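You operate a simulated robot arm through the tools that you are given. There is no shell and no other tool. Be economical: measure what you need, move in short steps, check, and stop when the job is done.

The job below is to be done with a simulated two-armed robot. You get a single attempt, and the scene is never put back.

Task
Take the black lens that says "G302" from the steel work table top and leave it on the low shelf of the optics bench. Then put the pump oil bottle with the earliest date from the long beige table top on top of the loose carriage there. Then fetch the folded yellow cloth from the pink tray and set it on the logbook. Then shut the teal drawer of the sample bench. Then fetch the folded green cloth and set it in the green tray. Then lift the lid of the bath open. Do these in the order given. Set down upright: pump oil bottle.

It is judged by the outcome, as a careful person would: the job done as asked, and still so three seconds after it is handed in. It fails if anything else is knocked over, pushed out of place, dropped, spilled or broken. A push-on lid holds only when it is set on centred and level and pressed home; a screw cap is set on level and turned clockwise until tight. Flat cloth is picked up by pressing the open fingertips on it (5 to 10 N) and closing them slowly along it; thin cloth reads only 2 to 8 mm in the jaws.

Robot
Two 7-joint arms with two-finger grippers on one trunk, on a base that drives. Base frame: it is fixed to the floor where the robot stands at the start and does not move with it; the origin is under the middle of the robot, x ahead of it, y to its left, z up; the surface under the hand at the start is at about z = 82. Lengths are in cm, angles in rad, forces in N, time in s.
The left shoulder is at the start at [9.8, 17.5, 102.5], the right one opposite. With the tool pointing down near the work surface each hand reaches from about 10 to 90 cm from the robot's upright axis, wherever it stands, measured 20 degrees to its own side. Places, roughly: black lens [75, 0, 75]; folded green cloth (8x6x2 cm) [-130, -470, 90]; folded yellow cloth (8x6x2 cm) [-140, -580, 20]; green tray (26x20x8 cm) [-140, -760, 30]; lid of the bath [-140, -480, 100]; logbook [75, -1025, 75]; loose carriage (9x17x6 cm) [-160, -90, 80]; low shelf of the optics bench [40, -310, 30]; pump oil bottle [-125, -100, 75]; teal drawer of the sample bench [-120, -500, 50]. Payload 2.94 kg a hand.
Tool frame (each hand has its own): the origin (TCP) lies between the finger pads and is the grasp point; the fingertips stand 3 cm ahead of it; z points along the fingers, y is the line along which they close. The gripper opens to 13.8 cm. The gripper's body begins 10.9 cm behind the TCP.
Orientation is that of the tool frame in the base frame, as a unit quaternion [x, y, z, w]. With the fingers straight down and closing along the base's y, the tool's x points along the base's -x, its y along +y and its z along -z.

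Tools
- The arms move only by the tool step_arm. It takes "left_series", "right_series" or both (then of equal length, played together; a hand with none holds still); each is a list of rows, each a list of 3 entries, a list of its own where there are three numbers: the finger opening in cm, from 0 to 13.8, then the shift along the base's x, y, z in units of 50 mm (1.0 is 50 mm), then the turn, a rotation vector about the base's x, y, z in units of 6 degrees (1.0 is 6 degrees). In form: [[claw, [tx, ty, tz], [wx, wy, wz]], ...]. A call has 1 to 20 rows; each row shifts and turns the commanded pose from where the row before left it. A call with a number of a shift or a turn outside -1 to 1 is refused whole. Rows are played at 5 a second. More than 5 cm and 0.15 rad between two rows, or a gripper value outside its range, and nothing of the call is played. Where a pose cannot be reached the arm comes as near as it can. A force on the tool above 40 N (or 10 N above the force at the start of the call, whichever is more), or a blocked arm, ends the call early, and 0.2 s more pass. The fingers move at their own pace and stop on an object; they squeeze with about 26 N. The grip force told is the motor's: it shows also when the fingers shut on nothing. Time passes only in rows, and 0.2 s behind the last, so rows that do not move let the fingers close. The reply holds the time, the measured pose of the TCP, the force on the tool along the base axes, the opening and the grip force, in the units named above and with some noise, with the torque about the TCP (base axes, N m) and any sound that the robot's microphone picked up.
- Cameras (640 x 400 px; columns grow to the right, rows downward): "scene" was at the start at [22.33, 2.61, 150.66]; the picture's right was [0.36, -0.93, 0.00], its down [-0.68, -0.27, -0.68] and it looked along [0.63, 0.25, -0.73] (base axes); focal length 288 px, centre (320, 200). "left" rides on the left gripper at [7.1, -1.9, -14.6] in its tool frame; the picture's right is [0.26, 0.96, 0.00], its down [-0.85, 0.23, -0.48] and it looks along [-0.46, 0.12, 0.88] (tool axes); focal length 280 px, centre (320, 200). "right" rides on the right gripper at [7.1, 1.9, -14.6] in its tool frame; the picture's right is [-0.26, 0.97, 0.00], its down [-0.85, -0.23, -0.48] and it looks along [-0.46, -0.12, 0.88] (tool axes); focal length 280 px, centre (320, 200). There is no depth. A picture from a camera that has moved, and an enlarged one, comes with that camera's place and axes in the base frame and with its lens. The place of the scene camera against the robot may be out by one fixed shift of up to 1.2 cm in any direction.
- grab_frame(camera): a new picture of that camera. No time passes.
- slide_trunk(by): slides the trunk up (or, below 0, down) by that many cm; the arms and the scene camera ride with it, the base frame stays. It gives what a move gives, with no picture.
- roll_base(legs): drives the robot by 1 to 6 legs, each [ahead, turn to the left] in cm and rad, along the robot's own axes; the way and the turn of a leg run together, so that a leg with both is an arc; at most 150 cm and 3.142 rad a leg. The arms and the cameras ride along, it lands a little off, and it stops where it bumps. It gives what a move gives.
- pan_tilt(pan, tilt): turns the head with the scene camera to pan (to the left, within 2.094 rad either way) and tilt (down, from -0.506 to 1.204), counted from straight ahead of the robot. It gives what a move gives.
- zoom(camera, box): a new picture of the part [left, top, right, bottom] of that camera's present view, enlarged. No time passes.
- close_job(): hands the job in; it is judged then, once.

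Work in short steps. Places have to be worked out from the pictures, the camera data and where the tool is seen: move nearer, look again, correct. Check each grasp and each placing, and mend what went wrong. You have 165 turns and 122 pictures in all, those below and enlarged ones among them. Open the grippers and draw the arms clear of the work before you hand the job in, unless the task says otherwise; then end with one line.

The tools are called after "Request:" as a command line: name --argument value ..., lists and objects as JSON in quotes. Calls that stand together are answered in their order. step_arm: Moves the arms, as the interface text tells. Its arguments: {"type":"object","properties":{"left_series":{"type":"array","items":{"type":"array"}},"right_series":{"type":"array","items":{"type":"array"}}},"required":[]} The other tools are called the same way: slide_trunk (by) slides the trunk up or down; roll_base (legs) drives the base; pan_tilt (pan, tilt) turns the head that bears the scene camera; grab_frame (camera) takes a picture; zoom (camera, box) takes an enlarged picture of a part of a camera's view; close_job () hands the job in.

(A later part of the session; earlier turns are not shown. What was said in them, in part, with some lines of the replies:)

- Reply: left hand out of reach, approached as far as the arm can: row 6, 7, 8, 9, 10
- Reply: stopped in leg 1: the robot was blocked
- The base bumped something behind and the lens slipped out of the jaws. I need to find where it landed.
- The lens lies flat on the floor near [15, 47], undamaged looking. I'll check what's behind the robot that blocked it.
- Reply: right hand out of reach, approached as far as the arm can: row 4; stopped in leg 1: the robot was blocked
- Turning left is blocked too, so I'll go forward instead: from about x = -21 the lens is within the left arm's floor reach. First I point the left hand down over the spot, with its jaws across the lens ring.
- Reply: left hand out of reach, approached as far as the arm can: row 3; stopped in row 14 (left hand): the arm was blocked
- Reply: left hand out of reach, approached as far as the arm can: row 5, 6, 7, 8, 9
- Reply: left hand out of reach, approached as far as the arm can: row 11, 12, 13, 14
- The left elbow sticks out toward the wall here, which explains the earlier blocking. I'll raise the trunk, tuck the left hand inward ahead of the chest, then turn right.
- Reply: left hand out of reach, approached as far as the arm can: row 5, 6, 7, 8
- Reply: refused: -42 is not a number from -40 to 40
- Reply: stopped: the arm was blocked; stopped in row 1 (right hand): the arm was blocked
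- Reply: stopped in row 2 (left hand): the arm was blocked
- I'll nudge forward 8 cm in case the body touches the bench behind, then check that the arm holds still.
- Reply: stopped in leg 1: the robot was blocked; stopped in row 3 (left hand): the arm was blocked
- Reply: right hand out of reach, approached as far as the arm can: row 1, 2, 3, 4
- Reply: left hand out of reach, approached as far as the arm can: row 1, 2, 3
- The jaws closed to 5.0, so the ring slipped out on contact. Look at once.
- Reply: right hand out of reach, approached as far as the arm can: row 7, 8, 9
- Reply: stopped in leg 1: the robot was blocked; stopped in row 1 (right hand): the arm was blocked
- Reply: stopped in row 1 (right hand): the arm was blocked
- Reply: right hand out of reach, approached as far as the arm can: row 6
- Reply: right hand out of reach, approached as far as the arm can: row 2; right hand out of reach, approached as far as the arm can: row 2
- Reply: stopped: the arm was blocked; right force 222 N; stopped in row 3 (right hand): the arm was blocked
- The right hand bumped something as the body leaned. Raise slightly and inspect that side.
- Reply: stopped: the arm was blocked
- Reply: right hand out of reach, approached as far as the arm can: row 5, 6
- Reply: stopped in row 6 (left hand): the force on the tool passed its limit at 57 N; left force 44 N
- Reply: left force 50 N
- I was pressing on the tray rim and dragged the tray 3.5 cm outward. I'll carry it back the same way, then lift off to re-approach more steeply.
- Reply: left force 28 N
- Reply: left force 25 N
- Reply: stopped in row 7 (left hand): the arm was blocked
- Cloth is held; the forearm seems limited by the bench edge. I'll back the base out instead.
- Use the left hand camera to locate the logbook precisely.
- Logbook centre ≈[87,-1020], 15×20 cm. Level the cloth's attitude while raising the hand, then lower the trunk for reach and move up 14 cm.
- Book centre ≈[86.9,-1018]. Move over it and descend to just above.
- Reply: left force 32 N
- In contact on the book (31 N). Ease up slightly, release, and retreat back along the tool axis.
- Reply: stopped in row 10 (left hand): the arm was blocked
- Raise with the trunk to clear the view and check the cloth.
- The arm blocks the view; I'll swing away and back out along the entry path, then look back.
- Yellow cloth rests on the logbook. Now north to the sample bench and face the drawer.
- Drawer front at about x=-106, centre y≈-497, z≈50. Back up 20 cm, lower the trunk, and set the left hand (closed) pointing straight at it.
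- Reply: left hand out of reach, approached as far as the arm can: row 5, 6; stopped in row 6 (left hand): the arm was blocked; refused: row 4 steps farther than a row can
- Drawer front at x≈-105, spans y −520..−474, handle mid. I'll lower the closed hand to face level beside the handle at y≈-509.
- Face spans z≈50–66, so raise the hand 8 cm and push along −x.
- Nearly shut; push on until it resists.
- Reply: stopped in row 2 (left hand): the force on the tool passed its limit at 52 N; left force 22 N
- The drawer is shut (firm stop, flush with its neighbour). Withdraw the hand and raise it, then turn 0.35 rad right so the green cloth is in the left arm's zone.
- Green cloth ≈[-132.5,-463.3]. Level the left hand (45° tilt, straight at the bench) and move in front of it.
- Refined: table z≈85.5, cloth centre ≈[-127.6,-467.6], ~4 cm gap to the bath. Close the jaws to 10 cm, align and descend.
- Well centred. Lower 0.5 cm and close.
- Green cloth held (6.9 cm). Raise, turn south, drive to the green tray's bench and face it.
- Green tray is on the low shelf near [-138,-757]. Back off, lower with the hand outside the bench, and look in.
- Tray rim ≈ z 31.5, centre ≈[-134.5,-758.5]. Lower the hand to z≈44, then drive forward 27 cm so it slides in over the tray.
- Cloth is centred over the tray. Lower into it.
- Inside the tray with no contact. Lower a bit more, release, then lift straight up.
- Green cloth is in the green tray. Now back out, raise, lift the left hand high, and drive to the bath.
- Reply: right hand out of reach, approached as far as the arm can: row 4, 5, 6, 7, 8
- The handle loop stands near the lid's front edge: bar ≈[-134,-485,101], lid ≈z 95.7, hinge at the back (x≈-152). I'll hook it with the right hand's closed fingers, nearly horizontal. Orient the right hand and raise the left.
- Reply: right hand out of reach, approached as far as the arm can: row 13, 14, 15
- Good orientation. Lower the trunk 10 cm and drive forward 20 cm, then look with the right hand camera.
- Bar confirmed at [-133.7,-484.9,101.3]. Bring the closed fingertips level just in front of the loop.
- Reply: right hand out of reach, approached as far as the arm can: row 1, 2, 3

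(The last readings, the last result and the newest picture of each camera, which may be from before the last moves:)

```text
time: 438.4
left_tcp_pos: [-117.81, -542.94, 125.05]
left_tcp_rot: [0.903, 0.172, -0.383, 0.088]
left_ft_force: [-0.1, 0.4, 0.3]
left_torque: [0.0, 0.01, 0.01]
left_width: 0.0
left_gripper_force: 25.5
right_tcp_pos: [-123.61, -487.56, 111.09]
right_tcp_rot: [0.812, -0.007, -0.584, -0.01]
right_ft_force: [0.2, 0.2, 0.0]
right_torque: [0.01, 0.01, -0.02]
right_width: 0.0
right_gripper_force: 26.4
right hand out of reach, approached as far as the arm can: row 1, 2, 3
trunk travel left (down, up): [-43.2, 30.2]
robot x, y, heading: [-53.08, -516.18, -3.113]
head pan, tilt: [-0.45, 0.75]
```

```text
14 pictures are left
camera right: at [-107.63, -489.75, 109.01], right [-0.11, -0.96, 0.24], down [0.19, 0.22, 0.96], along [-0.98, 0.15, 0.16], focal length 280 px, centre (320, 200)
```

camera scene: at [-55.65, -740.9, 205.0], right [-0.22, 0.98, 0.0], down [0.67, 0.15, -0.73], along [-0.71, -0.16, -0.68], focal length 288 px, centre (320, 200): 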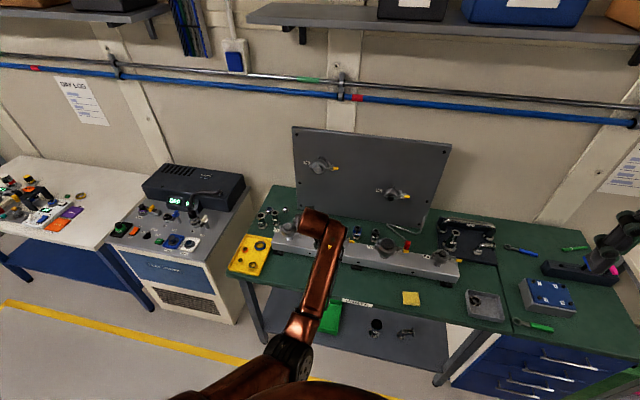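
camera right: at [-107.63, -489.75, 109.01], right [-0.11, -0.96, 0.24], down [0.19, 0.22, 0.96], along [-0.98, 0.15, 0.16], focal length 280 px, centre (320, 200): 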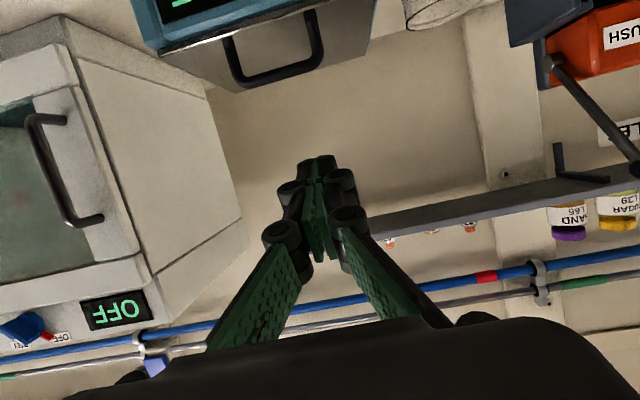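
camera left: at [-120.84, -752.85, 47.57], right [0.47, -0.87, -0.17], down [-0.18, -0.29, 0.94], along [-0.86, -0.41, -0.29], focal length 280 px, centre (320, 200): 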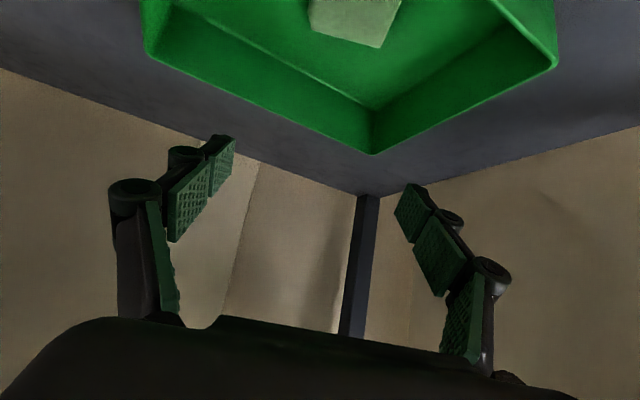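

The arm can't go lower in this pose; use the trunk instead: down 12 cm, then align sideways.

Request:
slide_trunk --by -12

Request:
step_arm --right_series '[[0, [-0.2, 0.25, 0], [0, 0, 0]], [0, [-0.2, 0.25, 0], [0, 0, 0]], [0, [0, 0, 0], [0, 0, 0]]]'

Request:
grab_frame --camera "right"

```text
time: 439.9
left_tcp_pos: [-117.84, -542.97, 113.16]
left_tcp_rot: [0.903, 0.173, -0.384, 0.088]
left_ft_force: [-0.1, -0.4, -1.1]
left_torque: [0.0, 0.0, 0.0]
left_width: 0.0
left_gripper_force: 25.7
right_tcp_pos: [-123.66, -487.62, 99.31]
right_tcp_rot: [0.812, -0.007, -0.584, -0.009]
right_ft_force: [-0.1, 0.4, 0.2]
right_torque: [0.02, -0.02, -0.01]
right_width: 0.0
right_gripper_force: 26.1
trunk travel left (down, up): [-31.2, 42.2]
robot x, y, heading: [-53.2, -516.66, -3.111]
head pan, tilt: [-0.45, 0.75]
```

```text
time: 440.8
left_tcp_pos: [-117.73, -543.01, 113.18]
left_tcp_rot: [0.904, 0.172, -0.383, 0.087]
left_ft_force: [-0.7, 0.2, 0.4]
left_torque: [-0.01, 0.02, 0.02]
left_width: 0.02
left_gripper_force: 26.0
right_tcp_pos: [-125.61, -485.23, 99.43]
right_tcp_rot: [0.813, -0.007, -0.582, -0.009]
right_ft_force: [-0.1, 0.7, -0.1]
right_torque: [0.0, 0.0, -0.01]
right_width: 0.0
right_gripper_force: 26.1
trunk travel left (down, up): [-31.2, 42.2]
robot x, y, heading: [-53.27, -516.48, -3.114]
head pan, tilt: [-0.45, 0.75]
```

```text
13 pictures are left
camera right: at [-109.57, -487.45, 97.33], right [-0.11, -0.96, 0.24], down [0.18, 0.22, 0.96], along [-0.98, 0.15, 0.15], focal length 280 px, centre (320, 200)
```

right: 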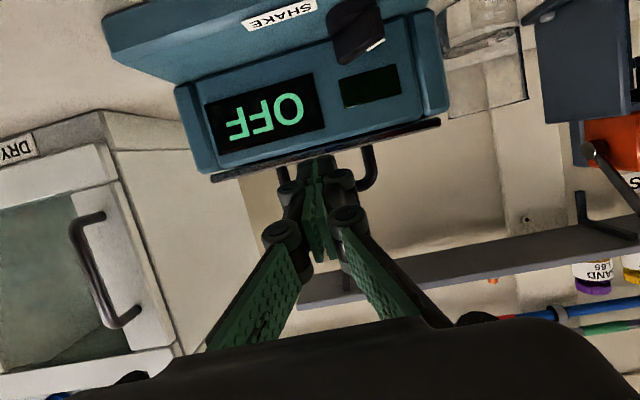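

The loop straddles the fingertips nicely. Slide the closed fingers in under the bar.

Request:
step_arm --right_series '[[0, [-0.4, -0.04, -0.03], [0, 0, 0]], [0, [-0.4, -0.04, -0.03], [0, 0, 0]], [0, [-0.4, 0, -0.02], [0, 0, 0]], [0, [-0.3, 0, 0], [0, 0, 0]], [0, [0, 0, 0], [0, 0, 0]]]'

Request:
zoom --camera "scene" --box '[220, 100, 420, 240]'

```text
time: 441.6
left_tcp_pos: [-117.41, -542.75, 113.44]
left_tcp_rot: [0.903, 0.17, -0.386, 0.086]
left_ft_force: [0.5, -0.1, 0.1]
left_torque: [-0.01, -0.02, 0.01]
left_width: 0.0
left_gripper_force: 26.0
right_tcp_pos: [-130.37, -485.57, 98.79]
right_tcp_rot: [0.815, -0.007, -0.579, -0.005]
right_ft_force: [30.7, -1.3, 14.5]
right_torque: [-0.09, -0.12, 0.08]
right_width: 0.61
right_gripper_force: 28.9
right hand out of reach, approached as far as the arm can: row 4
trunk travel left (down, up): [-31.2, 42.2]
robot x, y, heading: [-53.0, -516.38, -3.12]
head pan, tilt: [-0.45, 0.75]
stopped in row 4 (right hand): the force on the tool passed its limit at 54 N (the readings are from after the stop); the commanded pose is now the measured one
```

```text
2.86 times, centred on (320, 170) of scene
camera zoom: at [-67.14, -513.56, 163.07], right [0.41, 0.91, 0.0], down [0.62, -0.28, -0.73], along [-0.67, 0.3, -0.68], focal length 822 px, centre (320, 286)
```

zoom: 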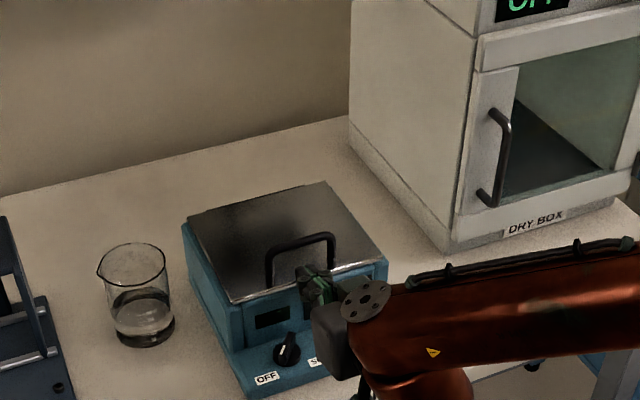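

The tip caught the lid's front edge. Back off, raise 0.8 cm, flatten slightly and retry.

Request:
step_arm --right_series '[[0, [0.3, 0.02, 0], [0, 0, 0]], [0, [0.2, 0, 0], [0, 0.6, 0]], [0, [0, 0, 0], [0, 0, 0]]]'

Request:
slide_trunk --by 1.0

Request:
grab_frame --camera "right"

```text
time: 442.4
left_tcp_pos: [-117.85, -542.79, 113.18]
left_tcp_rot: [0.903, 0.172, -0.383, 0.088]
left_ft_force: [-1.0, 0.0, 0.1]
left_torque: [-0.02, -0.02, -0.01]
left_width: 0.02
left_gripper_force: 25.9
right_tcp_pos: [-128.91, -486.01, 100.38]
right_tcp_rot: [0.804, -0.01, -0.594, -0.01]
right_ft_force: [-1.2, 0.5, -0.7]
right_torque: [0.01, 0.01, -0.01]
right_width: 0.0
right_gripper_force: 27.9
right hand out of reach, approached as far as the arm can: row 2
trunk travel left (down, up): [-31.2, 42.2]
robot x, y, heading: [-53.24, -516.4, -3.111]
head pan, tilt: [-0.45, 0.75]
```

```text
time: 443.0
left_tcp_pos: [-117.78, -542.78, 114.17]
left_tcp_rot: [0.904, 0.171, -0.383, 0.087]
left_ft_force: [0.2, 0.2, -0.5]
left_torque: [-0.03, 0.0, 0.01]
left_width: 0.0
left_gripper_force: 25.7
right_tcp_pos: [-128.6, -486.1, 102.01]
right_tcp_rot: [0.803, -0.009, -0.596, -0.009]
right_ft_force: [0.2, -0.4, 0.3]
right_torque: [0.02, 0.02, -0.01]
right_width: 0.0
right_gripper_force: 28.6
trunk travel left (down, up): [-32.2, 41.2]
robot x, y, heading: [-53.32, -516.78, -3.113]
head pan, tilt: [-0.45, 0.75]
```

```text
11 pictures are left
camera right: at [-112.72, -488.35, 99.35], right [-0.1, -0.96, 0.25], down [0.22, 0.22, 0.95], along [-0.97, 0.15, 0.19], focal length 280 px, centre (320, 200)
```

right: 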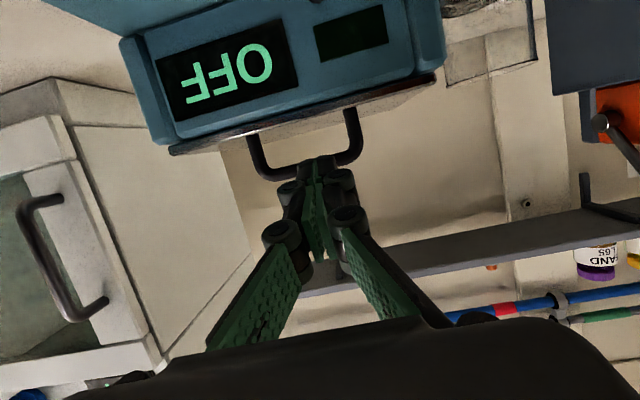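

Bar at z≈101, lid edge ≈96.8. Lower the trunk 2.5, shift +1 cm in y, then slide in.

Request:
slide_trunk --by -2.5

Request:
step_arm --right_series '[[0, [0, 0.2, 0], [0, 0, 0]], [0, [-0.2, 0, 0], [0, 0, 0]], [0, [-0.2, 0, 0], [0, 0, 0]], [0, [-0.2, 0, 0], [0, 0, 0]], [0, [-0.1, 0, 0], [0, 0, 0]], [0, [0, 0, 0], [0, 0, 0]]]'

Request:
grab_frame --camera "right"

```text
time: 443.7
left_tcp_pos: [-117.68, -542.82, 111.67]
left_tcp_rot: [0.903, 0.171, -0.384, 0.087]
left_ft_force: [0.2, 0.3, 0.1]
left_torque: [-0.03, 0.01, -0.04]
left_width: 0.0
left_gripper_force: 26.3
right_tcp_pos: [-128.62, -485.98, 99.61]
right_tcp_rot: [0.802, -0.01, -0.597, -0.01]
right_ft_force: [1.2, 0.3, -1.0]
right_torque: [0.04, -0.01, 0.0]
right_width: 0.01
right_gripper_force: 28.4
trunk travel left (down, up): [-29.7, 43.7]
robot x, y, heading: [-52.95, -516.74, -3.112]
head pan, tilt: [-0.45, 0.75]
```

```text
time: 445.1
left_tcp_pos: [-117.75, -542.76, 111.7]
left_tcp_rot: [0.903, 0.172, -0.383, 0.088]
left_ft_force: [-0.4, 0.9, 0.0]
left_torque: [0.03, -0.02, 0.01]
left_width: 0.0
left_gripper_force: 26.4
right_tcp_pos: [-132.17, -485.18, 99.63]
right_tcp_rot: [0.802, -0.01, -0.597, -0.01]
right_ft_force: [0.2, -0.9, -0.7]
right_torque: [-0.01, 0.0, 0.03]
right_width: 0.01
right_gripper_force: 28.5
trunk travel left (down, up): [-29.7, 43.7]
robot x, y, heading: [-53.08, -516.43, -3.115]
head pan, tilt: [-0.45, 0.75]
```

```text
10 pictures are left
camera right: at [-116.22, -487.44, 96.93], right [-0.1, -0.96, 0.25], down [0.22, 0.22, 0.95], along [-0.97, 0.15, 0.19], focal length 280 px, centre (320, 200)
```

right: 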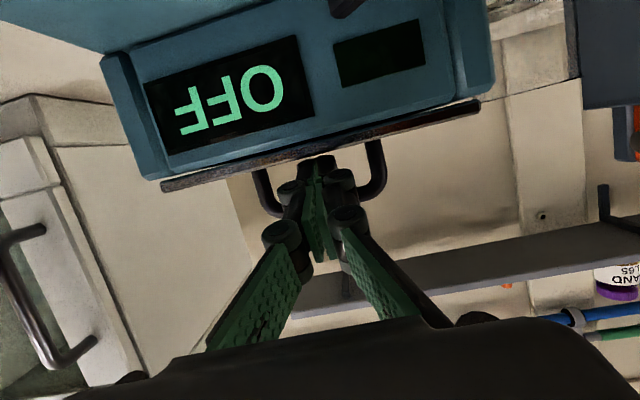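

Fingers are in the loop with no contact. Now lift along the hinge arc, first ~30°.

Request:
step_arm --right_series '[[0, [-0.2, 0, 0.05], [0, 0, 0]], [0, [0, 0, 0.15], [0, 0, 0]], [0, [-0.11, 0, 0.31], [0, 0, 0]], [0, [-0.12, 0, 0.31], [0, 0, 0]], [0, [-0.16, 0, 0.29], [0, 0, 0]], [0, [-0.17, 0, 0.28], [0, 0, 0]], [0, [-0.21, 0, 0.26], [0, 0, 0]], [0, [-0.22, 0, 0.25], [0, 0, 0]], [0, [0, 0, 0], [0, 0, 0]]]'

Request:
zoom --camera "scene" --box '[220, 80, 420, 220]'

```text
time: 446.6
left_tcp_pos: [-117.64, -542.65, 111.76]
left_tcp_rot: [0.903, 0.17, -0.384, 0.086]
left_ft_force: [0.7, -1.6, -0.3]
left_torque: [-0.02, -0.01, 0.02]
left_width: 0.0
left_gripper_force: 25.3
right_tcp_pos: [-135.74, -485.17, 106.03]
right_tcp_rot: [0.808, -0.011, -0.589, -0.009]
right_ft_force: [15.4, -0.5, 1.6]
right_torque: [0.13, -1.04, 0.2]
right_width: 0.6
right_gripper_force: 28.8
trunk travel left (down, up): [-29.7, 43.7]
robot x, y, heading: [-53.13, -516.28, -3.118]
head pan, tilt: [-0.45, 0.75]
stopped in row 7 (right hand): the force on the tool passed its limit at 45 N (the readings are from after the stop); the commanded pose is now the measured one
```

```text
2.86 times, centred on (320, 150) of scene
camera zoom: at [-68.51, -513.5, 161.47], right [0.41, 0.91, 0.0], down [0.62, -0.28, -0.73], along [-0.67, 0.3, -0.68], focal length 822 px, centre (320, 343)
```

zoom: 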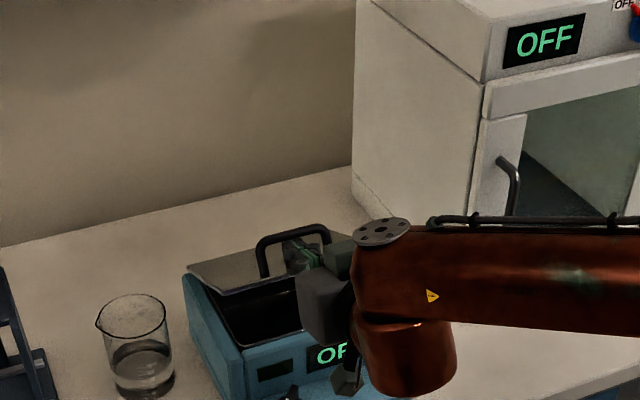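

The lid lifts with the hook, now ~25° open. To follow it, I'll steepen the tool while continuing up, easing the backward push.

Request:
step_arm --right_series '[[0, [0.1, 0, 0.1], [0, -0.8, 0]], [0, [0, 0, 0.25], [0, -0.8, 0]], [0, [-0.1, 0, 0.3], [0, -0.8, 0]], [0, [-0.15, 0, 0.3], [0, -0.8, 0]], [0, [-0.2, 0, 0.3], [0, -0.8, 0]], [0, [-0.2, 0, 0.25], [0, -0.8, 0]], [0, [0, 0, 0], [0, 0, 0]]]'

Request:
zoom --camera "scene" --box '[220, 60, 420, 200]'

```text
time: 448.2
left_tcp_pos: [-117.98, -542.65, 111.6]
left_tcp_rot: [0.903, 0.171, -0.384, 0.088]
left_ft_force: [0.3, 1.0, 0.1]
left_torque: [0.02, 0.02, 0.01]
left_width: 0.01
left_gripper_force: 25.8
right_tcp_pos: [-135.26, -483.81, 112.64]
right_tcp_rot: [0.921, -0.008, -0.389, -0.01]
right_ft_force: [0.7, -0.4, -0.4]
right_torque: [0.02, -0.02, -0.04]
right_width: 0.0
right_gripper_force: 28.3
right hand out of reach, approached as far as the arm can: row 5, 6
trunk travel left (down, up): [-29.7, 43.7]
robot x, y, heading: [-53.44, -516.62, -3.113]
head pan, tilt: [-0.45, 0.75]
```

```text
2.86 times, centred on (320, 130) of scene
camera zoom: at [-68.74, -513.46, 161.43], right [0.41, 0.91, 0.0], down [0.62, -0.28, -0.73], along [-0.67, 0.3, -0.68], focal length 822 px, centre (320, 400)
```

zoom: 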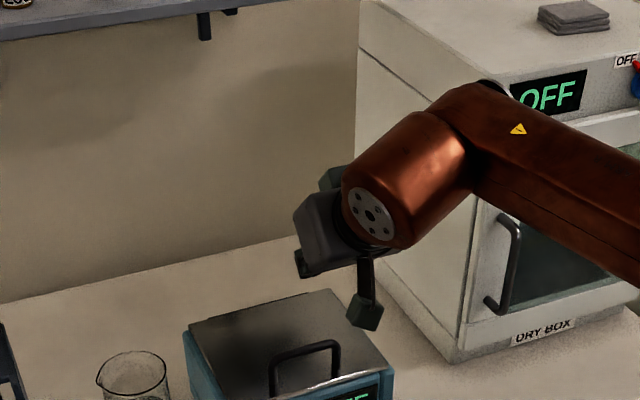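

The bar slipped off and the lid closed again. A pinch on the bar will be more secure: drive 15 cm closer for reach, then roll the right hand 90° about its axis with open jaws and pre-position 8 cm before the bar.

Request:
roll_base --legs '[[15, 0]]'

Request:
pan_tilt --pan -0.55 --tilt 0.8

Request:
step_arm --right_series '[[2, [0.293, -0.013, -0.05], [-0.7, 0, -0.69]], [4, [0.293, -0.013, -0.05], [-0.7, 0, -0.69]], [5, [0.293, -0.013, -0.05], [-0.7, 0, -0.69]], [6, [0.293, -0.013, -0.05], [-0.7, 0, -0.69]], [6, [0.293, -0.013, -0.05], [-0.7, 0, -0.69]], [6, [0.293, -0.013, -0.05], [-0.7, 0, -0.69]], [6, [0.293, -0.013, -0.05], [-0.7, 0, -0.69]], [6, [0.293, -0.013, -0.05], [-0.7, 0, -0.69]], [6, [0.293, -0.013, -0.05], [-0.7, 0, -0.69]], [6, [0.293, -0.013, -0.05], [-0.7, 0, -0.69]], [6, [0.293, -0.013, -0.05], [-0.7, 0, -0.69]], [6, [0.293, -0.013, -0.05], [-0.7, 0, -0.69]], [6, [0.293, -0.013, -0.05], [-0.7, 0, -0.69]], [6, [0.293, -0.013, -0.05], [-0.7, 0, -0.69]], [6, [0.293, -0.013, -0.05], [-0.7, 0, -0.69]], [6, [0, 0, 0], [0, 0, 0]]]'

```text
time: 449.6
left_tcp_pos: [-133.39, -542.89, 111.41]
left_tcp_rot: [0.904, 0.17, -0.383, 0.086]
left_ft_force: [0.9, 0.0, 0.5]
left_torque: [0.02, 0.01, 0.0]
left_width: 0.02
left_gripper_force: 26.4
right_tcp_pos: [-150.83, -484.04, 112.45]
right_tcp_rot: [0.921, -0.009, -0.389, -0.01]
right_ft_force: [-0.3, 0.2, -0.4]
right_torque: [-0.01, 0.03, -0.05]
right_width: 0.0
right_gripper_force: 28.1
trunk travel left (down, up): [-29.7, 43.7]
robot x, y, heading: [-68.15, -516.56, -3.12]
head pan, tilt: [-0.45, 0.75]
```

```text
time: 450.3
left_tcp_pos: [-130.57, -542.95, 112.53]
left_tcp_rot: [0.899, 0.171, -0.395, 0.084]
left_ft_force: [-0.9, 0.9, -0.9]
left_torque: [-0.08, -0.01, 0.03]
left_width: 0.0
left_gripper_force: 26.2
right_tcp_pos: [-147.95, -484.17, 113.81]
right_tcp_rot: [0.917, -0.008, -0.399, -0.009]
right_ft_force: [-0.6, -1.0, -1.5]
right_torque: [-0.01, 0.02, -0.01]
right_width: 0.0
right_gripper_force: 28.5
trunk travel left (down, up): [-29.7, 43.7]
robot x, y, heading: [-67.95, -516.86, -3.116]
head pan, tilt: [-0.55, 0.799]
```

```text
time: 453.7
left_tcp_pos: [-129.58, -542.87, 113.08]
left_tcp_rot: [0.897, 0.172, -0.398, 0.083]
left_ft_force: [0.1, -0.2, -0.2]
left_torque: [0.03, 0.01, -0.01]
left_width: 0.0
left_gripper_force: 26.4
right_tcp_pos: [-125.06, -484.87, 110.89]
right_tcp_rot: [0.656, -0.655, -0.28, 0.25]
right_ft_force: [0.7, -0.1, 0.1]
right_torque: [0.03, 0.0, 0.0]
right_width: 6.02
right_gripper_force: 0.0
trunk travel left (down, up): [-29.7, 43.7]
robot x, y, heading: [-68.39, -516.72, -3.117]
head pan, tilt: [-0.55, 0.799]
```

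The roll worked. Move 7 cm toward the bar and verify with the right camera.

Request:
step_arm --right_series '[[6, [-0.45, 0, -0.55], [0, 0, 0]], [6, [-0.45, 0, -0.55], [0, 0, 0]], [6, [0, 0, 0], [0, 0, 0]]]'

Request:
grab_frame --camera "right"

```text
time: 454.5
left_tcp_pos: [-129.5, -542.89, 113.08]
left_tcp_rot: [0.897, 0.171, -0.399, 0.083]
left_ft_force: [-0.3, 0.3, -0.4]
left_torque: [0.04, -0.01, -0.01]
left_width: 0.0
left_gripper_force: 26.1
right_tcp_pos: [-129.69, -484.83, 105.77]
right_tcp_rot: [-0.655, 0.656, 0.28, -0.25]
right_ft_force: [0.0, -0.3, -0.2]
right_torque: [-0.01, 0.01, 0.0]
right_width: 6.02
right_gripper_force: 0.2
trunk travel left (down, up): [-29.7, 43.7]
robot x, y, heading: [-68.13, -516.6, -3.113]
head pan, tilt: [-0.55, 0.799]
```

```text
7 pictures are left
camera right: at [-121.0, -492.46, 117.14], right [-0.69, 0.25, 0.68], down [0.51, 0.83, 0.22], along [-0.51, 0.5, -0.7], focal length 280 px, centre (320, 200)
```

right: 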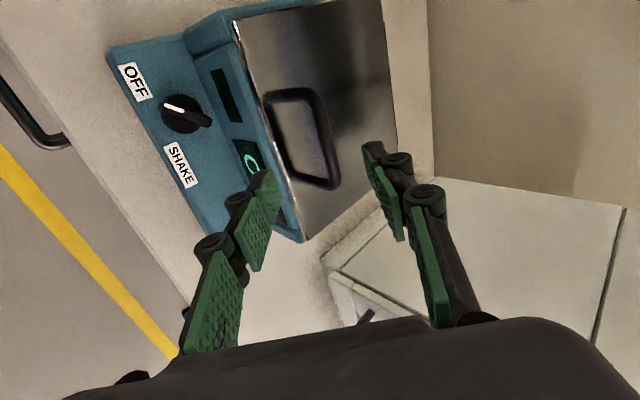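

Bar ≈[-135,-485.3,100.6], right on the hand's axis. Narrow the jaws to 3.4 cm, advance 6 cm and close.

Request:
step_arm --right_series '[[3.4, [0, 0, 0], [0, 0, 0]], [3.4, [0, 0, 0], [0, 0, 0]], [3.4, [-0.27, -0.03, -0.28], [0, 0, 0]], [3.4, [-0.27, -0.03, -0.28], [0, 0, 0]], [3.4, [-0.28, 0, -0.29], [0, 0, 0]], [3.4, [0, 0, 0], [0, 0, 0]], [2, [0, 0, 0], [0, 0, 0]], [0.5, [0, 0, 0], [0, 0, 0]], [0, [0, 0, 0], [0, 0, 0]], [0, [0, 0, 0], [0, 0, 0]]]'

```text
time: 456.7
left_tcp_pos: [-129.71, -543.15, 112.94]
left_tcp_rot: [0.897, 0.172, -0.398, 0.084]
left_ft_force: [0.2, 0.7, -0.4]
left_torque: [0.0, -0.02, -0.02]
left_width: 0.0
left_gripper_force: 25.8
right_tcp_pos: [-134.19, -485.08, 101.68]
right_tcp_rot: [0.654, -0.653, -0.285, 0.255]
right_ft_force: [-12.9, 1.1, 0.2]
right_torque: [-0.14, 0.15, -0.21]
right_width: 1.0
right_gripper_force: 26.2
trunk travel left (down, up): [-29.7, 43.7]
robot x, y, heading: [-68.15, -516.93, -3.117]
head pan, tilt: [-0.55, 0.799]
stopped in row 10 (right hand): the force on the tool passed its limit at 43 N (the readings are from after the stop); the commanded pose is now the measured one
```

Pinched the bar (1.0 cm). Now lift along the hinge arc.

Request:
step_arm --right_series '[[0, [-0.09, 0, 0.3], [0, 0, 0]], [0, [-0.13, 0, 0.31], [0, 0, 0]], [0, [-0.15, 0, 0.29], [0, 0, 0]], [0, [-0.18, 0, 0.28], [0, 0, 0]], [0, [-0.2, 0, 0.26], [0, 0, 0]], [0, [-0.23, 0, 0.24], [0, 0, 0]], [0, [-0.25, 0, 0.22], [0, 0, 0]], [0, [-0.27, 0, 0.2], [0, 0, 0]], [0, [0, 0, 0], [0, 0, 0]]]'

```text
time: 458.7
left_tcp_pos: [-129.91, -542.98, 112.86]
left_tcp_rot: [0.898, 0.172, -0.397, 0.084]
left_ft_force: [0.3, 0.2, -1.1]
left_torque: [0.0, 0.0, -0.01]
left_width: 0.0
left_gripper_force: 25.5
right_tcp_pos: [-141.74, -485.09, 111.7]
right_tcp_rot: [0.655, -0.654, -0.283, 0.251]
right_ft_force: [-9.8, -5.0, -21.8]
right_torque: [-0.15, -0.13, -0.11]
right_width: 1.02
right_gripper_force: 37.3
trunk travel left (down, up): [-29.7, 43.7]
robot x, y, heading: [-67.88, -517.01, -3.119]
head pan, tilt: [-0.55, 0.799]
```

Holding well at ~40°. Continue the arc.

Request:
step_arm --right_series '[[0, [-0.3, 0.01, 0.16], [0, 0, 0]], [0, [-0.31, 0.01, 0.14], [0, 0, 0]], [0, [-0.32, 0.01, 0.11], [0, 0, 0]], [0, [-0.32, 0, 0.09], [0, 0, 0]], [0, [-0.33, 0, 0.06], [0, 0, 0]], [0, [-0.33, 0, 0.03], [0, 0, 0]], [0, [0, 0, 0], [0, 0, 0]]]'

Request:
zoom --camera "scene" --box '[220, 60, 420, 200]'

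```text
time: 459.6
left_tcp_pos: [-129.42, -542.9, 113.33]
left_tcp_rot: [0.896, 0.172, -0.401, 0.083]
left_ft_force: [-0.4, 0.1, 0.3]
left_torque: [0.01, 0.0, 0.03]
left_width: 0.0
left_gripper_force: 26.0
right_tcp_pos: [-145.57, -485.02, 113.23]
right_tcp_rot: [0.658, -0.657, -0.275, 0.243]
right_ft_force: [16.9, -1.3, 2.0]
right_torque: [-0.85, -2.58, 0.26]
right_width: 1.01
right_gripper_force: 37.1
trunk travel left (down, up): [-29.7, 43.7]
robot x, y, heading: [-68.38, -517.1, -3.117]
head pan, tilt: [-0.55, 0.799]
stopped in row 4 (right hand): the force on the tool passed its limit at 45 N (the readings are from after the stop); the commanded pose is now the measured one
```

```text
2.86 times, centred on (320, 130) of scene
camera zoom: at [-82.76, -513.23, 161.12], right [0.5, 0.86, 0.0], down [0.62, -0.36, -0.7], along [-0.6, 0.35, -0.72], focal length 822 px, centre (320, 400)
```

zoom: 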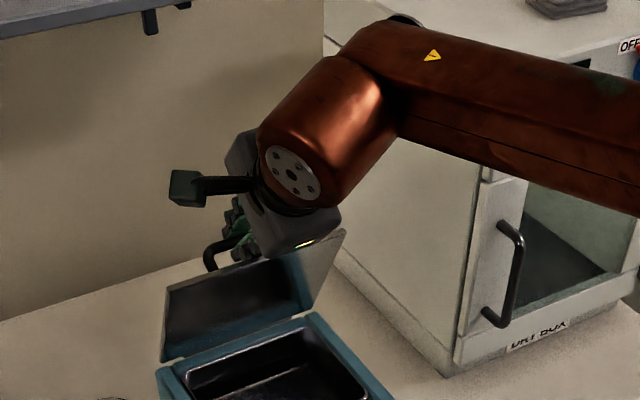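

Lid is ~60° open; the palm is touching the lid's edge. Steepen the tool about the bar to clear it.

Request:
step_arm --right_series '[[0, [0.05, 0, 0.05], [0, -0.7, 0]], [0, [0, 0, 0.05], [0, -0.8, 0]], [0, [0, 0, 0.05], [0, -0.8, 0]], [0, [-0.1, 0, 0.05], [0, -0.8, 0]], [0, [-0.15, 0, 0.05], [0, -0.8, 0]], [0, [0, 0, 0], [0, 0, 0]]]'

```text
time: 460.6
left_tcp_pos: [-129.47, -542.44, 113.21]
left_tcp_rot: [0.898, 0.169, -0.398, 0.083]
left_ft_force: [0.4, 1.1, -0.3]
left_torque: [-0.11, 0.08, 0.11]
left_width: 0.0
left_gripper_force: 26.2
right_tcp_pos: [-144.86, -483.25, 113.94]
right_tcp_rot: [0.688, -0.673, -0.202, 0.18]
right_ft_force: [-6.0, -20.4, -24.5]
right_torque: [-0.89, -0.05, -0.56]
right_width: 1.16
right_gripper_force: 37.9
right hand out of reach, approached as far as the arm can: row 2, 3, 4
trunk travel left (down, up): [-29.7, 43.7]
robot x, y, heading: [-68.39, -516.62, -3.113]
head pan, tilt: [-0.55, 0.799]
stopped in row 4 (right hand): the force on the tool passed its limit at 49 N (the readings are from after the stop); the commanded pose is now the measured one
```

Steepened ~13°. Continue pushing back along the arc with a small sideways correction.

Request:
step_arm --right_series '[[0, [-0.2, -0.15, 0.05], [0, 0, 0]], [0, [-0.25, -0.15, 0.06], [0, 0, 0]], [0, [-0.3, -0.05, 0.05], [0, 0, 0]], [0, [-0.3, 0, 0.03], [0, 0, 0]], [0, [-0.3, 0, 0], [0, 0, 0]], [0, [0, 0, 0], [0, 0, 0]]]'

Request:
zoom --camera "scene" --box '[220, 60, 420, 200]'

```text
time: 462.0
left_tcp_pos: [-128.95, -542.62, 113.38]
left_tcp_rot: [0.896, 0.171, -0.401, 0.083]
left_ft_force: [1.0, -0.3, 0.1]
left_torque: [0.02, -0.06, 0.01]
left_width: 0.0
left_gripper_force: 25.5
right_tcp_pos: [-144.72, -483.14, 114.97]
right_tcp_rot: [0.684, -0.674, -0.21, 0.183]
right_ft_force: [0.1, 0.4, 0.8]
right_torque: [0.0, 0.04, -0.02]
right_width: 0.0
right_gripper_force: 28.1
right hand out of reach, approached as far as the arm can: row 1, 2, 3, 4, 5
trunk travel left (down, up): [-29.7, 43.7]
robot x, y, heading: [-68.19, -517.08, -3.115]
head pan, tilt: [-0.55, 0.799]
```

```text
2.86 times, centred on (320, 130) of scene
camera zoom: at [-82.97, -513.22, 161.04], right [0.5, 0.87, 0.0], down [0.62, -0.36, -0.7], along [-0.6, 0.35, -0.72], focal length 822 px, centre (320, 400)
```

zoom: 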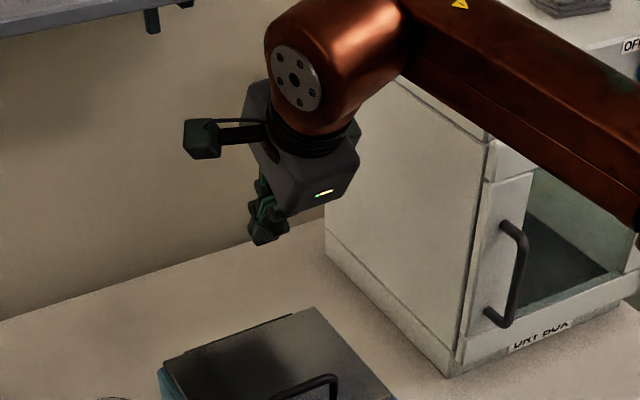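

The arm hit its reach limit and the bar slipped again. I'll reposition: pull the hand back, raise the trunk, and drive 18 cm closer so the whole arc is within reach.

Request:
step_arm --right_series '[[3, [0.5, 0, 0.2], [0, 0, 0]], [6, [0.6, 0, 0.2], [0, 0, 0]], [6, [0.6, -0.1, 0], [0, 0, 0]], [6, [0.6, -0.1, 0], [0, 0, 0]], [6, [0.6, 0, 0], [0, 0, 0]], [6, [0, 0, 0], [0, 0, 0]]]' --left_series '[[0, [0.3, -0.1, 0.1], [0, 0, 0]], [0, [0.3, -0.1, 0.1], [0, 0, 0]], [0, [0.3, -0.1, 0.1], [0, 0, 0]], [0, [0.3, 0, 0.1], [0, 0, 0]], [0, [0, 0, 0], [0, 0, 0]], [0, [0, 0, 0], [0, 0, 0]]]'

Request:
slide_trunk --by 14

Request:
roll_base --legs '[[18, 0]]'

Request:
pan_tilt --pan -0.75 --tilt 0.85

```text
time: 463.4
left_tcp_pos: [-124.54, -545.82, 115.41]
left_tcp_rot: [0.896, 0.171, -0.401, 0.083]
left_ft_force: [-0.2, 0.2, -0.3]
left_torque: [0.02, -0.04, -0.01]
left_width: 0.0
left_gripper_force: 26.0
left hand out of reach, approached as far as the arm can: row 3, 4
right_tcp_pos: [-130.28, -484.1, 116.58]
right_tcp_rot: [0.684, -0.675, -0.208, 0.181]
right_ft_force: [-0.5, -0.6, 0.2]
right_torque: [0.0, 0.02, 0.0]
right_width: 6.01
right_gripper_force: 0.1
trunk travel left (down, up): [-29.7, 43.7]
robot x, y, heading: [-67.95, -516.96, -3.119]
head pan, tilt: [-0.55, 0.799]
```

```text
time: 465.1
left_tcp_pos: [-124.74, -545.7, 129.5]
left_tcp_rot: [0.896, 0.172, -0.401, 0.083]
left_ft_force: [-0.4, 0.3, -0.3]
left_torque: [0.01, 0.01, 0.02]
left_width: 0.0
left_gripper_force: 26.1
right_tcp_pos: [-130.3, -484.18, 130.48]
right_tcp_rot: [0.685, -0.674, -0.208, 0.182]
right_ft_force: [-0.8, -0.1, 0.4]
right_torque: [0.01, -0.01, 0.01]
right_width: 5.99
right_gripper_force: 0.0
trunk travel left (down, up): [-43.7, 29.7]
robot x, y, heading: [-68.32, -517.07, -3.114]
head pan, tilt: [-0.55, 0.799]
```

```text
time: 466.6
left_tcp_pos: [-142.24, -546.23, 129.8]
left_tcp_rot: [0.896, 0.171, -0.402, 0.082]
left_ft_force: [0.7, -0.1, 0.1]
left_torque: [-0.01, 0.04, -0.02]
left_width: 0.0
left_gripper_force: 25.5
right_tcp_pos: [-147.89, -484.69, 131.0]
right_tcp_rot: [0.685, -0.673, -0.209, 0.184]
right_ft_force: [0.7, 0.1, 0.8]
right_torque: [0.02, 0.01, 0.02]
right_width: 6.02
right_gripper_force: 0.1
trunk travel left (down, up): [-43.7, 29.7]
robot x, y, heading: [-86.4, -517.27, -3.117]
head pan, tilt: [-0.55, 0.799]
```

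```text
time: 467.3
left_tcp_pos: [-142.7, -546.31, 129.5]
left_tcp_rot: [0.896, 0.171, -0.4, 0.082]
left_ft_force: [-0.6, 0.2, -0.5]
left_torque: [-0.02, -0.03, 0.0]
left_width: 0.0
left_gripper_force: 26.5
right_tcp_pos: [-148.35, -484.76, 130.7]
right_tcp_rot: [0.685, -0.674, -0.208, 0.182]
right_ft_force: [0.8, 0.9, -0.3]
right_torque: [0.02, -0.01, 0.01]
right_width: 5.99
right_gripper_force: 0.0
trunk travel left (down, up): [-43.7, 29.7]
robot x, y, heading: [-85.8, -517.44, -3.115]
head pan, tilt: [-0.75, 0.85]
```

Request:
step_arm --right_series '[[6, [0.62, 0, -0.4], [0, 0, 0]], [6, [0.62, 0, -0.6], [0, 0, 0]], [6, [0.62, 0, -0.75], [0, 0, 0]], [6, [0.62, 0, -0.75], [0, 0, 0]], [6, [0.6, 0, -0.75], [0, 0, 0]], [6, [0.5, 0, -0.75], [0, 0, 0]], [6, [0, 0, -0.4], [0, 0, 0]], [6, [0, 0, 0], [0, 0, 0]]]'

Request:
grab_frame --camera "right"

```text
time: 469.1
left_tcp_pos: [-142.57, -546.27, 129.53]
left_tcp_rot: [0.896, 0.172, -0.402, 0.083]
left_ft_force: [0.7, 0.5, -0.1]
left_torque: [0.0, 0.03, -0.01]
left_width: 0.03
left_gripper_force: 25.6
right_tcp_pos: [-130.25, -484.78, 108.69]
right_tcp_rot: [0.685, -0.674, -0.209, 0.182]
right_ft_force: [0.9, 0.0, -0.5]
right_torque: [-0.01, 0.0, 0.0]
right_width: 5.97
right_gripper_force: 0.0
trunk travel left (down, up): [-43.7, 29.7]
robot x, y, heading: [-86.34, -517.43, -3.113]
head pan, tilt: [-0.75, 0.85]
```

```text
4 pictures are left
camera right: at [-124.04, -492.36, 121.8], right [-0.82, 0.24, 0.52], down [0.44, 0.84, 0.31], along [-0.36, 0.49, -0.79], focal length 280 px, centre (320, 200)
```

right: 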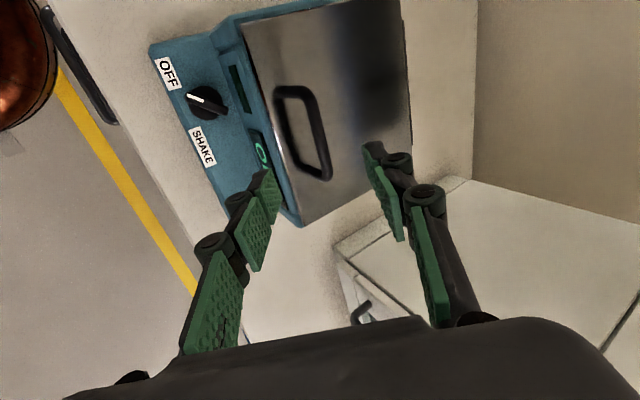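

Bar on axis at [-135.1,-485.4,100.7]. Narrow, advance 8.5 cm, and pinch.

Request:
step_arm --right_series '[[3.4, [0, 0, 0], [0, 0, 0]], [3.4, [0, 0, 0], [0, 0, 0]], [3.4, [-0.304, -0.02, -0.478], [0, 0, 0]], [3.4, [-0.304, -0.02, -0.478], [0, 0, 0]], [3.4, [-0.304, -0.02, -0.478], [0, 0, 0]], [3.4, [0, 0, 0], [0, 0, 0]], [2, [0, 0, 0], [0, 0, 0]], [0.7, [0, 0, 0], [0, 0, 0]], [0.5, [0, 0, 0], [0, 0, 0]]]'

```text
time: 471.1
left_tcp_pos: [-142.68, -546.22, 129.49]
left_tcp_rot: [0.896, 0.172, -0.401, 0.082]
left_ft_force: [0.6, 0.3, -0.4]
left_torque: [0.0, -0.01, -0.01]
left_width: 0.01
left_gripper_force: 26.1
right_tcp_pos: [-135.11, -485.1, 101.41]
right_tcp_rot: [0.685, -0.675, -0.208, 0.182]
right_ft_force: [2.9, -0.9, -0.1]
right_torque: [-0.29, -0.01, -0.57]
right_width: 0.96
right_gripper_force: 33.4
trunk travel left (down, up): [-43.7, 29.7]
robot x, y, heading: [-86.06, -517.5, -3.117]
head pan, tilt: [-0.75, 0.85]
```

Pinched. Lift to ~40°.

Request:
step_arm --right_series '[[0, [-0.09, 0, 0.3], [0, 0, 0]], [0, [-0.13, 0, 0.31], [0, 0, 0]], [0, [-0.15, 0, 0.29], [0, 0, 0]], [0, [-0.18, 0, 0.28], [0, 0, 0]], [0, [-0.2, 0, 0.26], [0, -0.3, 0]], [0, [-0.23, 0, 0.24], [0, -0.3, 0]], [0, [-0.25, 0, 0.22], [0, -0.3, 0]], [0, [-0.27, 0, 0.2], [0, -0.3, 0]], [0, [0, 0, 0], [0, 0, 0]]]'

```text
time: 473.1
left_tcp_pos: [-142.93, -546.07, 129.38]
left_tcp_rot: [0.896, 0.171, -0.401, 0.083]
left_ft_force: [-0.3, 0.4, 0.8]
left_torque: [0.02, -0.03, -0.02]
left_width: 0.0
left_gripper_force: 26.3
right_tcp_pos: [-142.68, -484.95, 111.91]
right_tcp_rot: [0.697, -0.684, -0.163, 0.137]
right_ft_force: [-9.5, -2.6, -20.9]
right_torque: [-0.36, 0.03, -0.34]
right_width: 1.0
right_gripper_force: 37.4
trunk travel left (down, up): [-43.7, 29.7]
robot x, y, heading: [-86.32, -517.12, -3.115]
head pan, tilt: [-0.75, 0.85]
```

Holding. Continue to ~65°, steepening further.

Request:
step_arm --right_series '[[0, [-0.28, 0, 0.18], [0, -0.4, 0]], [0, [-0.3, 0, 0.15], [0, -0.4, 0]], [0, [-0.31, 0, 0.12], [0, -0.4, 0]], [0, [-0.31, 0, 0.1], [0, -0.4, 0]], [0, [-0.32, 0, 0.07], [0, -0.4, 0]], [0, [0, 0, 0], [0, 0, 0]]]'

```text
time: 474.5
left_tcp_pos: [-142.83, -546.16, 129.42]
left_tcp_rot: [0.896, 0.172, -0.401, 0.083]
left_ft_force: [0.4, 0.9, 0.4]
left_torque: [-0.01, 0.0, 0.0]
left_width: 0.02
left_gripper_force: 26.0
right_tcp_pos: [-150.03, -484.81, 114.58]
right_tcp_rot: [0.71, -0.696, -0.089, 0.064]
right_ft_force: [1.0, -2.2, -30.3]
right_torque: [-0.26, -0.16, -0.81]
right_width: 1.06
right_gripper_force: 38.1
trunk travel left (down, up): [-43.7, 29.7]
robot x, y, heading: [-85.88, -517.63, -3.116]
head pan, tilt: [-0.75, 0.85]
```

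At ~65°, good. Continue past vertical.

Request:
step_arm --right_series '[[0, [-0.3, 0, -0.03], [0, -0.3, 0]], [0, [-0.33, 0, -0.03], [0, -0.3, 0]], [0, [-0.33, 0, -0.04], [0, -0.3, 0]], [0, [-0.33, 0, -0.06], [0, -0.3, 0]], [0, [-0.32, 0, -0.09], [0, -0.2, 0]], [0, [-0.3, 0, -0.1], [0, 0, 0]], [0, [0, 0, 0], [0, 0, 0]]]'

Request:
zoom --camera "scene" --box '[220, 60, 420, 200]'

```text
time: 476.1
left_tcp_pos: [-142.35, -546.58, 129.75]
left_tcp_rot: [0.896, 0.172, -0.402, 0.082]
left_ft_force: [0.2, -0.6, -0.3]
left_torque: [0.01, 0.03, 0.03]
left_width: 0.03
left_gripper_force: 26.1
right_tcp_pos: [-148.75, -481.23, 115.03]
right_tcp_rot: [0.716, -0.697, -0.042, 0.019]
right_ft_force: [0.7, -11.4, 24.0]
right_torque: [-0.22, 0.21, 0.12]
right_width: 0.01
right_gripper_force: 28.6
right hand out of reach, approached as far as the arm can: row 1, 2, 3, 4, 5, 6
trunk travel left (down, up): [-43.7, 29.7]
robot x, y, heading: [-86.14, -517.21, -3.117]
head pan, tilt: [-0.75, 0.85]
```

```text
2.86 times, centred on (320, 130) of scene
camera zoom: at [-93.06, -512.83, 174.8], right [0.66, 0.75, 0.0], down [0.56, -0.5, -0.66], along [-0.5, 0.44, -0.75], focal length 822 px, centre (320, 400)
```

zoom: 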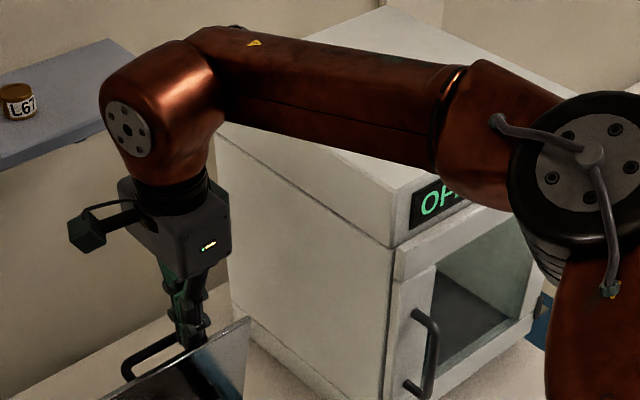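

The jaws slipped off the bar but the closed fingers are still inside the loop, holding the lid at ~70°. The steep pose is at the arm's limit; I'll tilt back ~10° and push −x.

Request:
step_arm --right_series '[[0, [-0.1, -0.1, 0], [0, 0.8, 0]], [0, [-0.2, -0.1, 0], [0, 0.8, 0]], [0, [-0.3, -0.1, 0], [0, 0.4, 0]], [0, [-0.35, -0.05, 0], [0, 0.2, 0]], [0, [-0.4, 0, 0], [0, 0.2, 0]], [0, [0, 0, 0], [0, 0, 0]]]'

```text
time: 476.8
left_tcp_pos: [-142.71, -546.3, 129.26]
left_tcp_rot: [0.897, 0.171, -0.4, 0.082]
left_ft_force: [-0.2, -0.2, -0.1]
left_torque: [0.03, 0.0, 0.03]
left_width: 0.0
left_gripper_force: 25.4
right_tcp_pos: [-151.19, -481.59, 115.07]
right_tcp_rot: [0.706, -0.695, -0.109, 0.083]
right_ft_force: [-1.4, 1.9, 16.5]
right_torque: [0.12, -0.12, -0.01]
right_width: 0.01
right_gripper_force: 28.7
trunk travel left (down, up): [-43.7, 29.7]
robot x, y, heading: [-86.19, -517.36, -3.111]
head pan, tilt: [-0.75, 0.85]
stopped in row 3 (right hand): the force on the tool passed its limit at 43 N (the readings are from after the stop); the commanded pose is now the measured one
```

Request:
grab_frame --camera "right"

```text
2 pictures are left
camera right: at [-149.05, -489.12, 129.25], right [-0.93, 0.24, 0.27], down [0.34, 0.84, 0.43], along [-0.12, 0.49, -0.86], focal length 280 px, centre (320, 200)
```

right: 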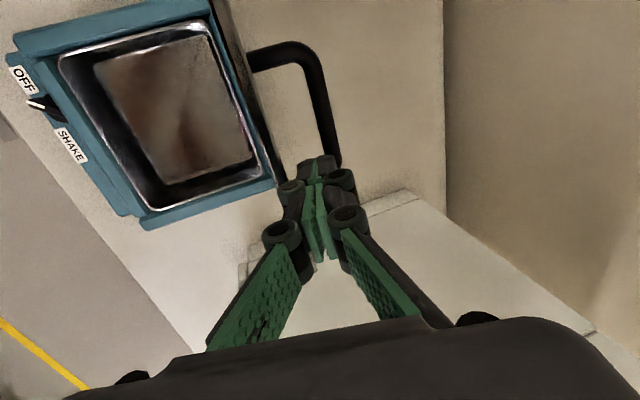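

The lid is ~82° open with my fingertip at the loop's north corner. Slide −y into the loop interior, then push −x to carry it past vertical.

Request:
step_arm --right_series '[[0, [-0.05, -0.25, 0.03], [0, 0, 0]], [0, [-0.05, -0.3, 0], [0, 0, 0]], [0, [-0.15, -0.05, -0.1], [0, 0, 0]], [0, [-0.3, 0, -0.03], [0, 0, 0]], [0, [-0.3, 0, -0.03], [0, 0, 0]], [0, [-0.3, 0, -0.05], [0, 0, 0]], [0, [-0.3, 0, -0.05], [0, 0, 0]], [0, [0, 0, 0], [0, 0, 0]]]'

```text
time: 478.6
left_tcp_pos: [-142.6, -546.38, 129.45]
left_tcp_rot: [0.896, 0.172, -0.4, 0.082]
left_ft_force: [-1.6, 0.3, 0.1]
left_torque: [0.02, -0.04, 0.04]
left_width: 0.0
left_gripper_force: 26.3
right_tcp_pos: [-152.19, -483.29, 114.56]
right_tcp_rot: [0.707, -0.694, -0.109, 0.082]
right_ft_force: [-2.0, -6.5, 10.5]
right_torque: [-0.21, 0.04, -0.01]
right_width: 0.63
right_gripper_force: 28.5
right hand out of reach, approached as far as the arm can: row 3, 4, 5, 6, 7
trunk travel left (down, up): [-43.7, 29.7]
robot x, y, heading: [-85.94, -517.36, -3.114]
head pan, tilt: [-0.75, 0.85]
```

Out of reach in this wrist pose; a flatter tool reaches further. Tilt flatter while pushing −x.

Request:
step_arm --right_series '[[0, [-0.15, 0, 0], [0, 0.8, 0]], [0, [-0.2, 0, 0], [0, 0.8, 0]], [0, [-0.25, 0, 0], [0, 0.8, 0]], [0, [-0.3, 0, 0], [0, 0.5, 0]], [0, [-0.3, 0, 0], [0, 0.3, 0]], [0, [-0.3, 0, 0], [0, 0, 0]], [0, [0, 0, 0], [0, 0, 0]]]'

```text
time: 480.2
left_tcp_pos: [-142.67, -546.25, 129.4]
left_tcp_rot: [0.896, 0.17, -0.401, 0.082]
left_ft_force: [-0.3, 0.6, 0.1]
left_torque: [0.02, -0.03, -0.01]
left_width: 0.0
left_gripper_force: 25.7
right_tcp_pos: [-159.43, -483.05, 114.63]
right_tcp_rot: [0.679, -0.671, -0.224, 0.197]
right_ft_force: [0.2, 0.1, -0.5]
right_torque: [0.02, -0.02, 0.0]
right_width: 0.01
right_gripper_force: 28.7
right hand out of reach, approached as far as the arm can: row 6
trunk travel left (down, up): [-43.7, 29.7]
robot x, y, heading: [-86.04, -517.67, -3.119]
head pan, tilt: [-0.75, 0.85]
```

Request:
zoom --camera "scene" --box '[180, 120, 360, 260]'

```text
2.86 times, centred on (270, 190) of scene
camera zoom: at [-93.28, -512.44, 174.75], right [0.66, 0.75, 0.0], down [0.56, -0.5, -0.66], along [-0.49, 0.44, -0.75], focal length 822 px, centre (463, 229)
```

zoom: 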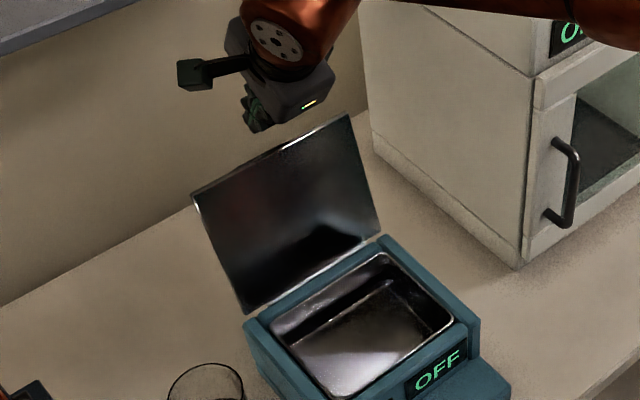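

The lid stands open, past vertical. Withdraw the fingers along their own axis, then up and clear.

Request:
step_arm --right_series '[[0, [0.2, 0, 0.34], [0, 0, 0]], [0, [0.2, 0, 0.34], [0, 0, 0]], [0, [0.3, 0, 0.5], [0, 0, 0]], [0, [0.1, 0, 0.7], [0, 0, 0]], [0, [0, 0, 0.7], [0, 0, 0]], [0, [0, 0, 0], [0, 0, 0]]]'

Request:
slide_trunk --by 25

Request:
roll_base --legs '[[-40, 0]]'

Request:
pan_tilt --pan -0.35 --tilt 0.75

```text
time: 481.6
left_tcp_pos: [-142.6, -546.19, 129.33]
left_tcp_rot: [0.896, 0.171, -0.401, 0.082]
left_ft_force: [0.4, 0.5, 0.8]
left_torque: [-0.02, -0.01, 0.02]
left_width: 0.01
left_gripper_force: 26.1
right_tcp_pos: [-155.3, -482.82, 127.64]
right_tcp_rot: [0.679, -0.672, -0.223, 0.195]
right_ft_force: [0.3, 0.3, -0.3]
right_torque: [-0.03, 0.02, -0.01]
right_width: 0.0
right_gripper_force: 28.8
trunk travel left (down, up): [-43.7, 29.7]
robot x, y, heading: [-86.11, -517.64, -3.115]
head pan, tilt: [-0.75, 0.85]
```

```text
time: 484.2
left_tcp_pos: [-142.75, -546.26, 154.51]
left_tcp_rot: [0.896, 0.17, -0.401, 0.082]
left_ft_force: [0.1, -0.4, 0.5]
left_torque: [0.05, -0.05, 0.0]
left_width: 0.01
left_gripper_force: 26.1
right_tcp_pos: [-155.41, -482.92, 152.43]
right_tcp_rot: [0.679, -0.672, -0.224, 0.195]
right_ft_force: [-0.6, 0.8, -0.9]
right_torque: [-0.01, 0.01, -0.02]
right_width: 0.0
right_gripper_force: 28.2
trunk travel left (down, up): [-68.7, 4.7]
robot x, y, heading: [-86.66, -517.31, -3.118]
head pan, tilt: [-0.75, 0.85]
```

```text
time: 486.7
left_tcp_pos: [-102.59, -545.01, 154.52]
left_tcp_rot: [0.897, 0.169, -0.401, 0.081]
left_ft_force: [-0.4, 0.2, -0.7]
left_torque: [0.02, -0.02, 0.01]
left_width: 0.0
left_gripper_force: 26.0
right_tcp_pos: [-115.16, -481.75, 152.43]
right_tcp_rot: [0.678, -0.672, -0.224, 0.195]
right_ft_force: [-0.1, -0.5, 0.1]
right_torque: [0.0, 0.02, 0.0]
right_width: 0.0
right_gripper_force: 28.3
trunk travel left (down, up): [-68.7, 4.7]
robot x, y, heading: [-45.77, -516.56, -3.117]
head pan, tilt: [-0.75, 0.85]
```

```text
time: 487.6
left_tcp_pos: [-102.52, -545.1, 154.61]
left_tcp_rot: [0.896, 0.17, -0.401, 0.082]
left_ft_force: [-0.2, -0.2, -0.9]
left_torque: [-0.01, 0.02, 0.0]
left_width: 0.0
left_gripper_force: 26.0
right_tcp_pos: [-115.08, -481.9, 152.56]
right_tcp_rot: [0.679, -0.672, -0.224, 0.195]
right_ft_force: [0.2, 0.0, -0.2]
right_torque: [-0.02, -0.03, -0.01]
right_width: 0.0
right_gripper_force: 27.8
trunk travel left (down, up): [-68.7, 4.7]
robot x, y, heading: [-46.08, -516.55, -3.122]
head pan, tilt: [-0.351, 0.75]
```

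Open both grippers and take the final picture to confirm the bench state.

Request:
step_arm --left_series '[[5, [0, 0, 0], [0, 0, 0]], [10, [0, 0, 0], [0, 0, 0]], [10, [0, 0, 0], [0, 0, 0]]]' --right_series '[[5, [0, 0, 0], [0, 0, 0]], [10, [0, 0, 0], [0, 0, 0]], [10, [0, 0, 0], [0, 0, 0]]]'

Request:
grab_frame --camera "scene"

```text
time: 488.4
left_tcp_pos: [-102.4, -545.19, 154.49]
left_tcp_rot: [0.896, 0.17, -0.401, 0.082]
left_ft_force: [-0.4, 0.1, 1.2]
left_torque: [0.0, 0.01, 0.0]
left_width: 6.75
left_gripper_force: 0.2
right_tcp_pos: [-115.2, -481.8, 152.46]
right_tcp_rot: [0.678, -0.672, -0.225, 0.194]
right_ft_force: [-0.7, 1.5, -0.4]
right_torque: [-0.02, 0.0, 0.03]
right_width: 6.76
right_gripper_force: 0.0
trunk travel left (down, up): [-68.7, 4.7]
robot x, y, heading: [-46.13, -516.5, -3.124]
head pan, tilt: [-0.351, 0.75]
```

```text
0 pictures are left
camera scene: at [-52.02, -513.91, 200.51], right [0.32, 0.95, 0.0], down [0.65, -0.22, -0.73], along [-0.69, 0.24, -0.68], focal length 288 px, centre (320, 200)
```

scene: 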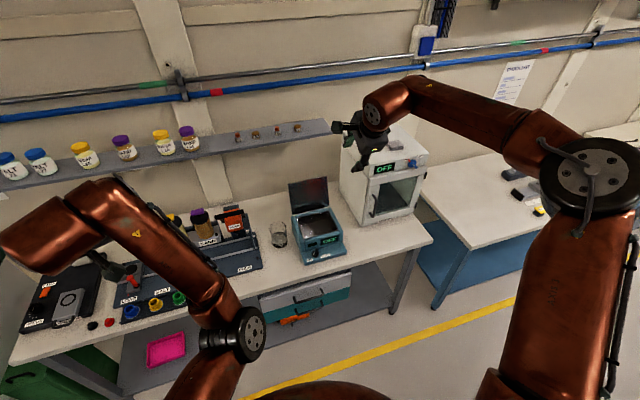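

The last picture shows the bath lid standing open, the teal drawer shut and nothing knocked over on that bench. Both grippers are open and the arms are clear, so I'm handing the job in.

Request:
close_job

```text
The job is handed in.
```

All six steps were done in order and handed in, but I dropped the G302 lens on the floor during step 1; I picked it up and stood it upright on the optics bench shelf, and it showed no visible damage. I also dragged the pink tray about 3.5 cm and moved it back. The bath lid fell shut twice before it stayed open, and my hand pushed the bath's front edge hard enough that it may have shifted about 1 cm.
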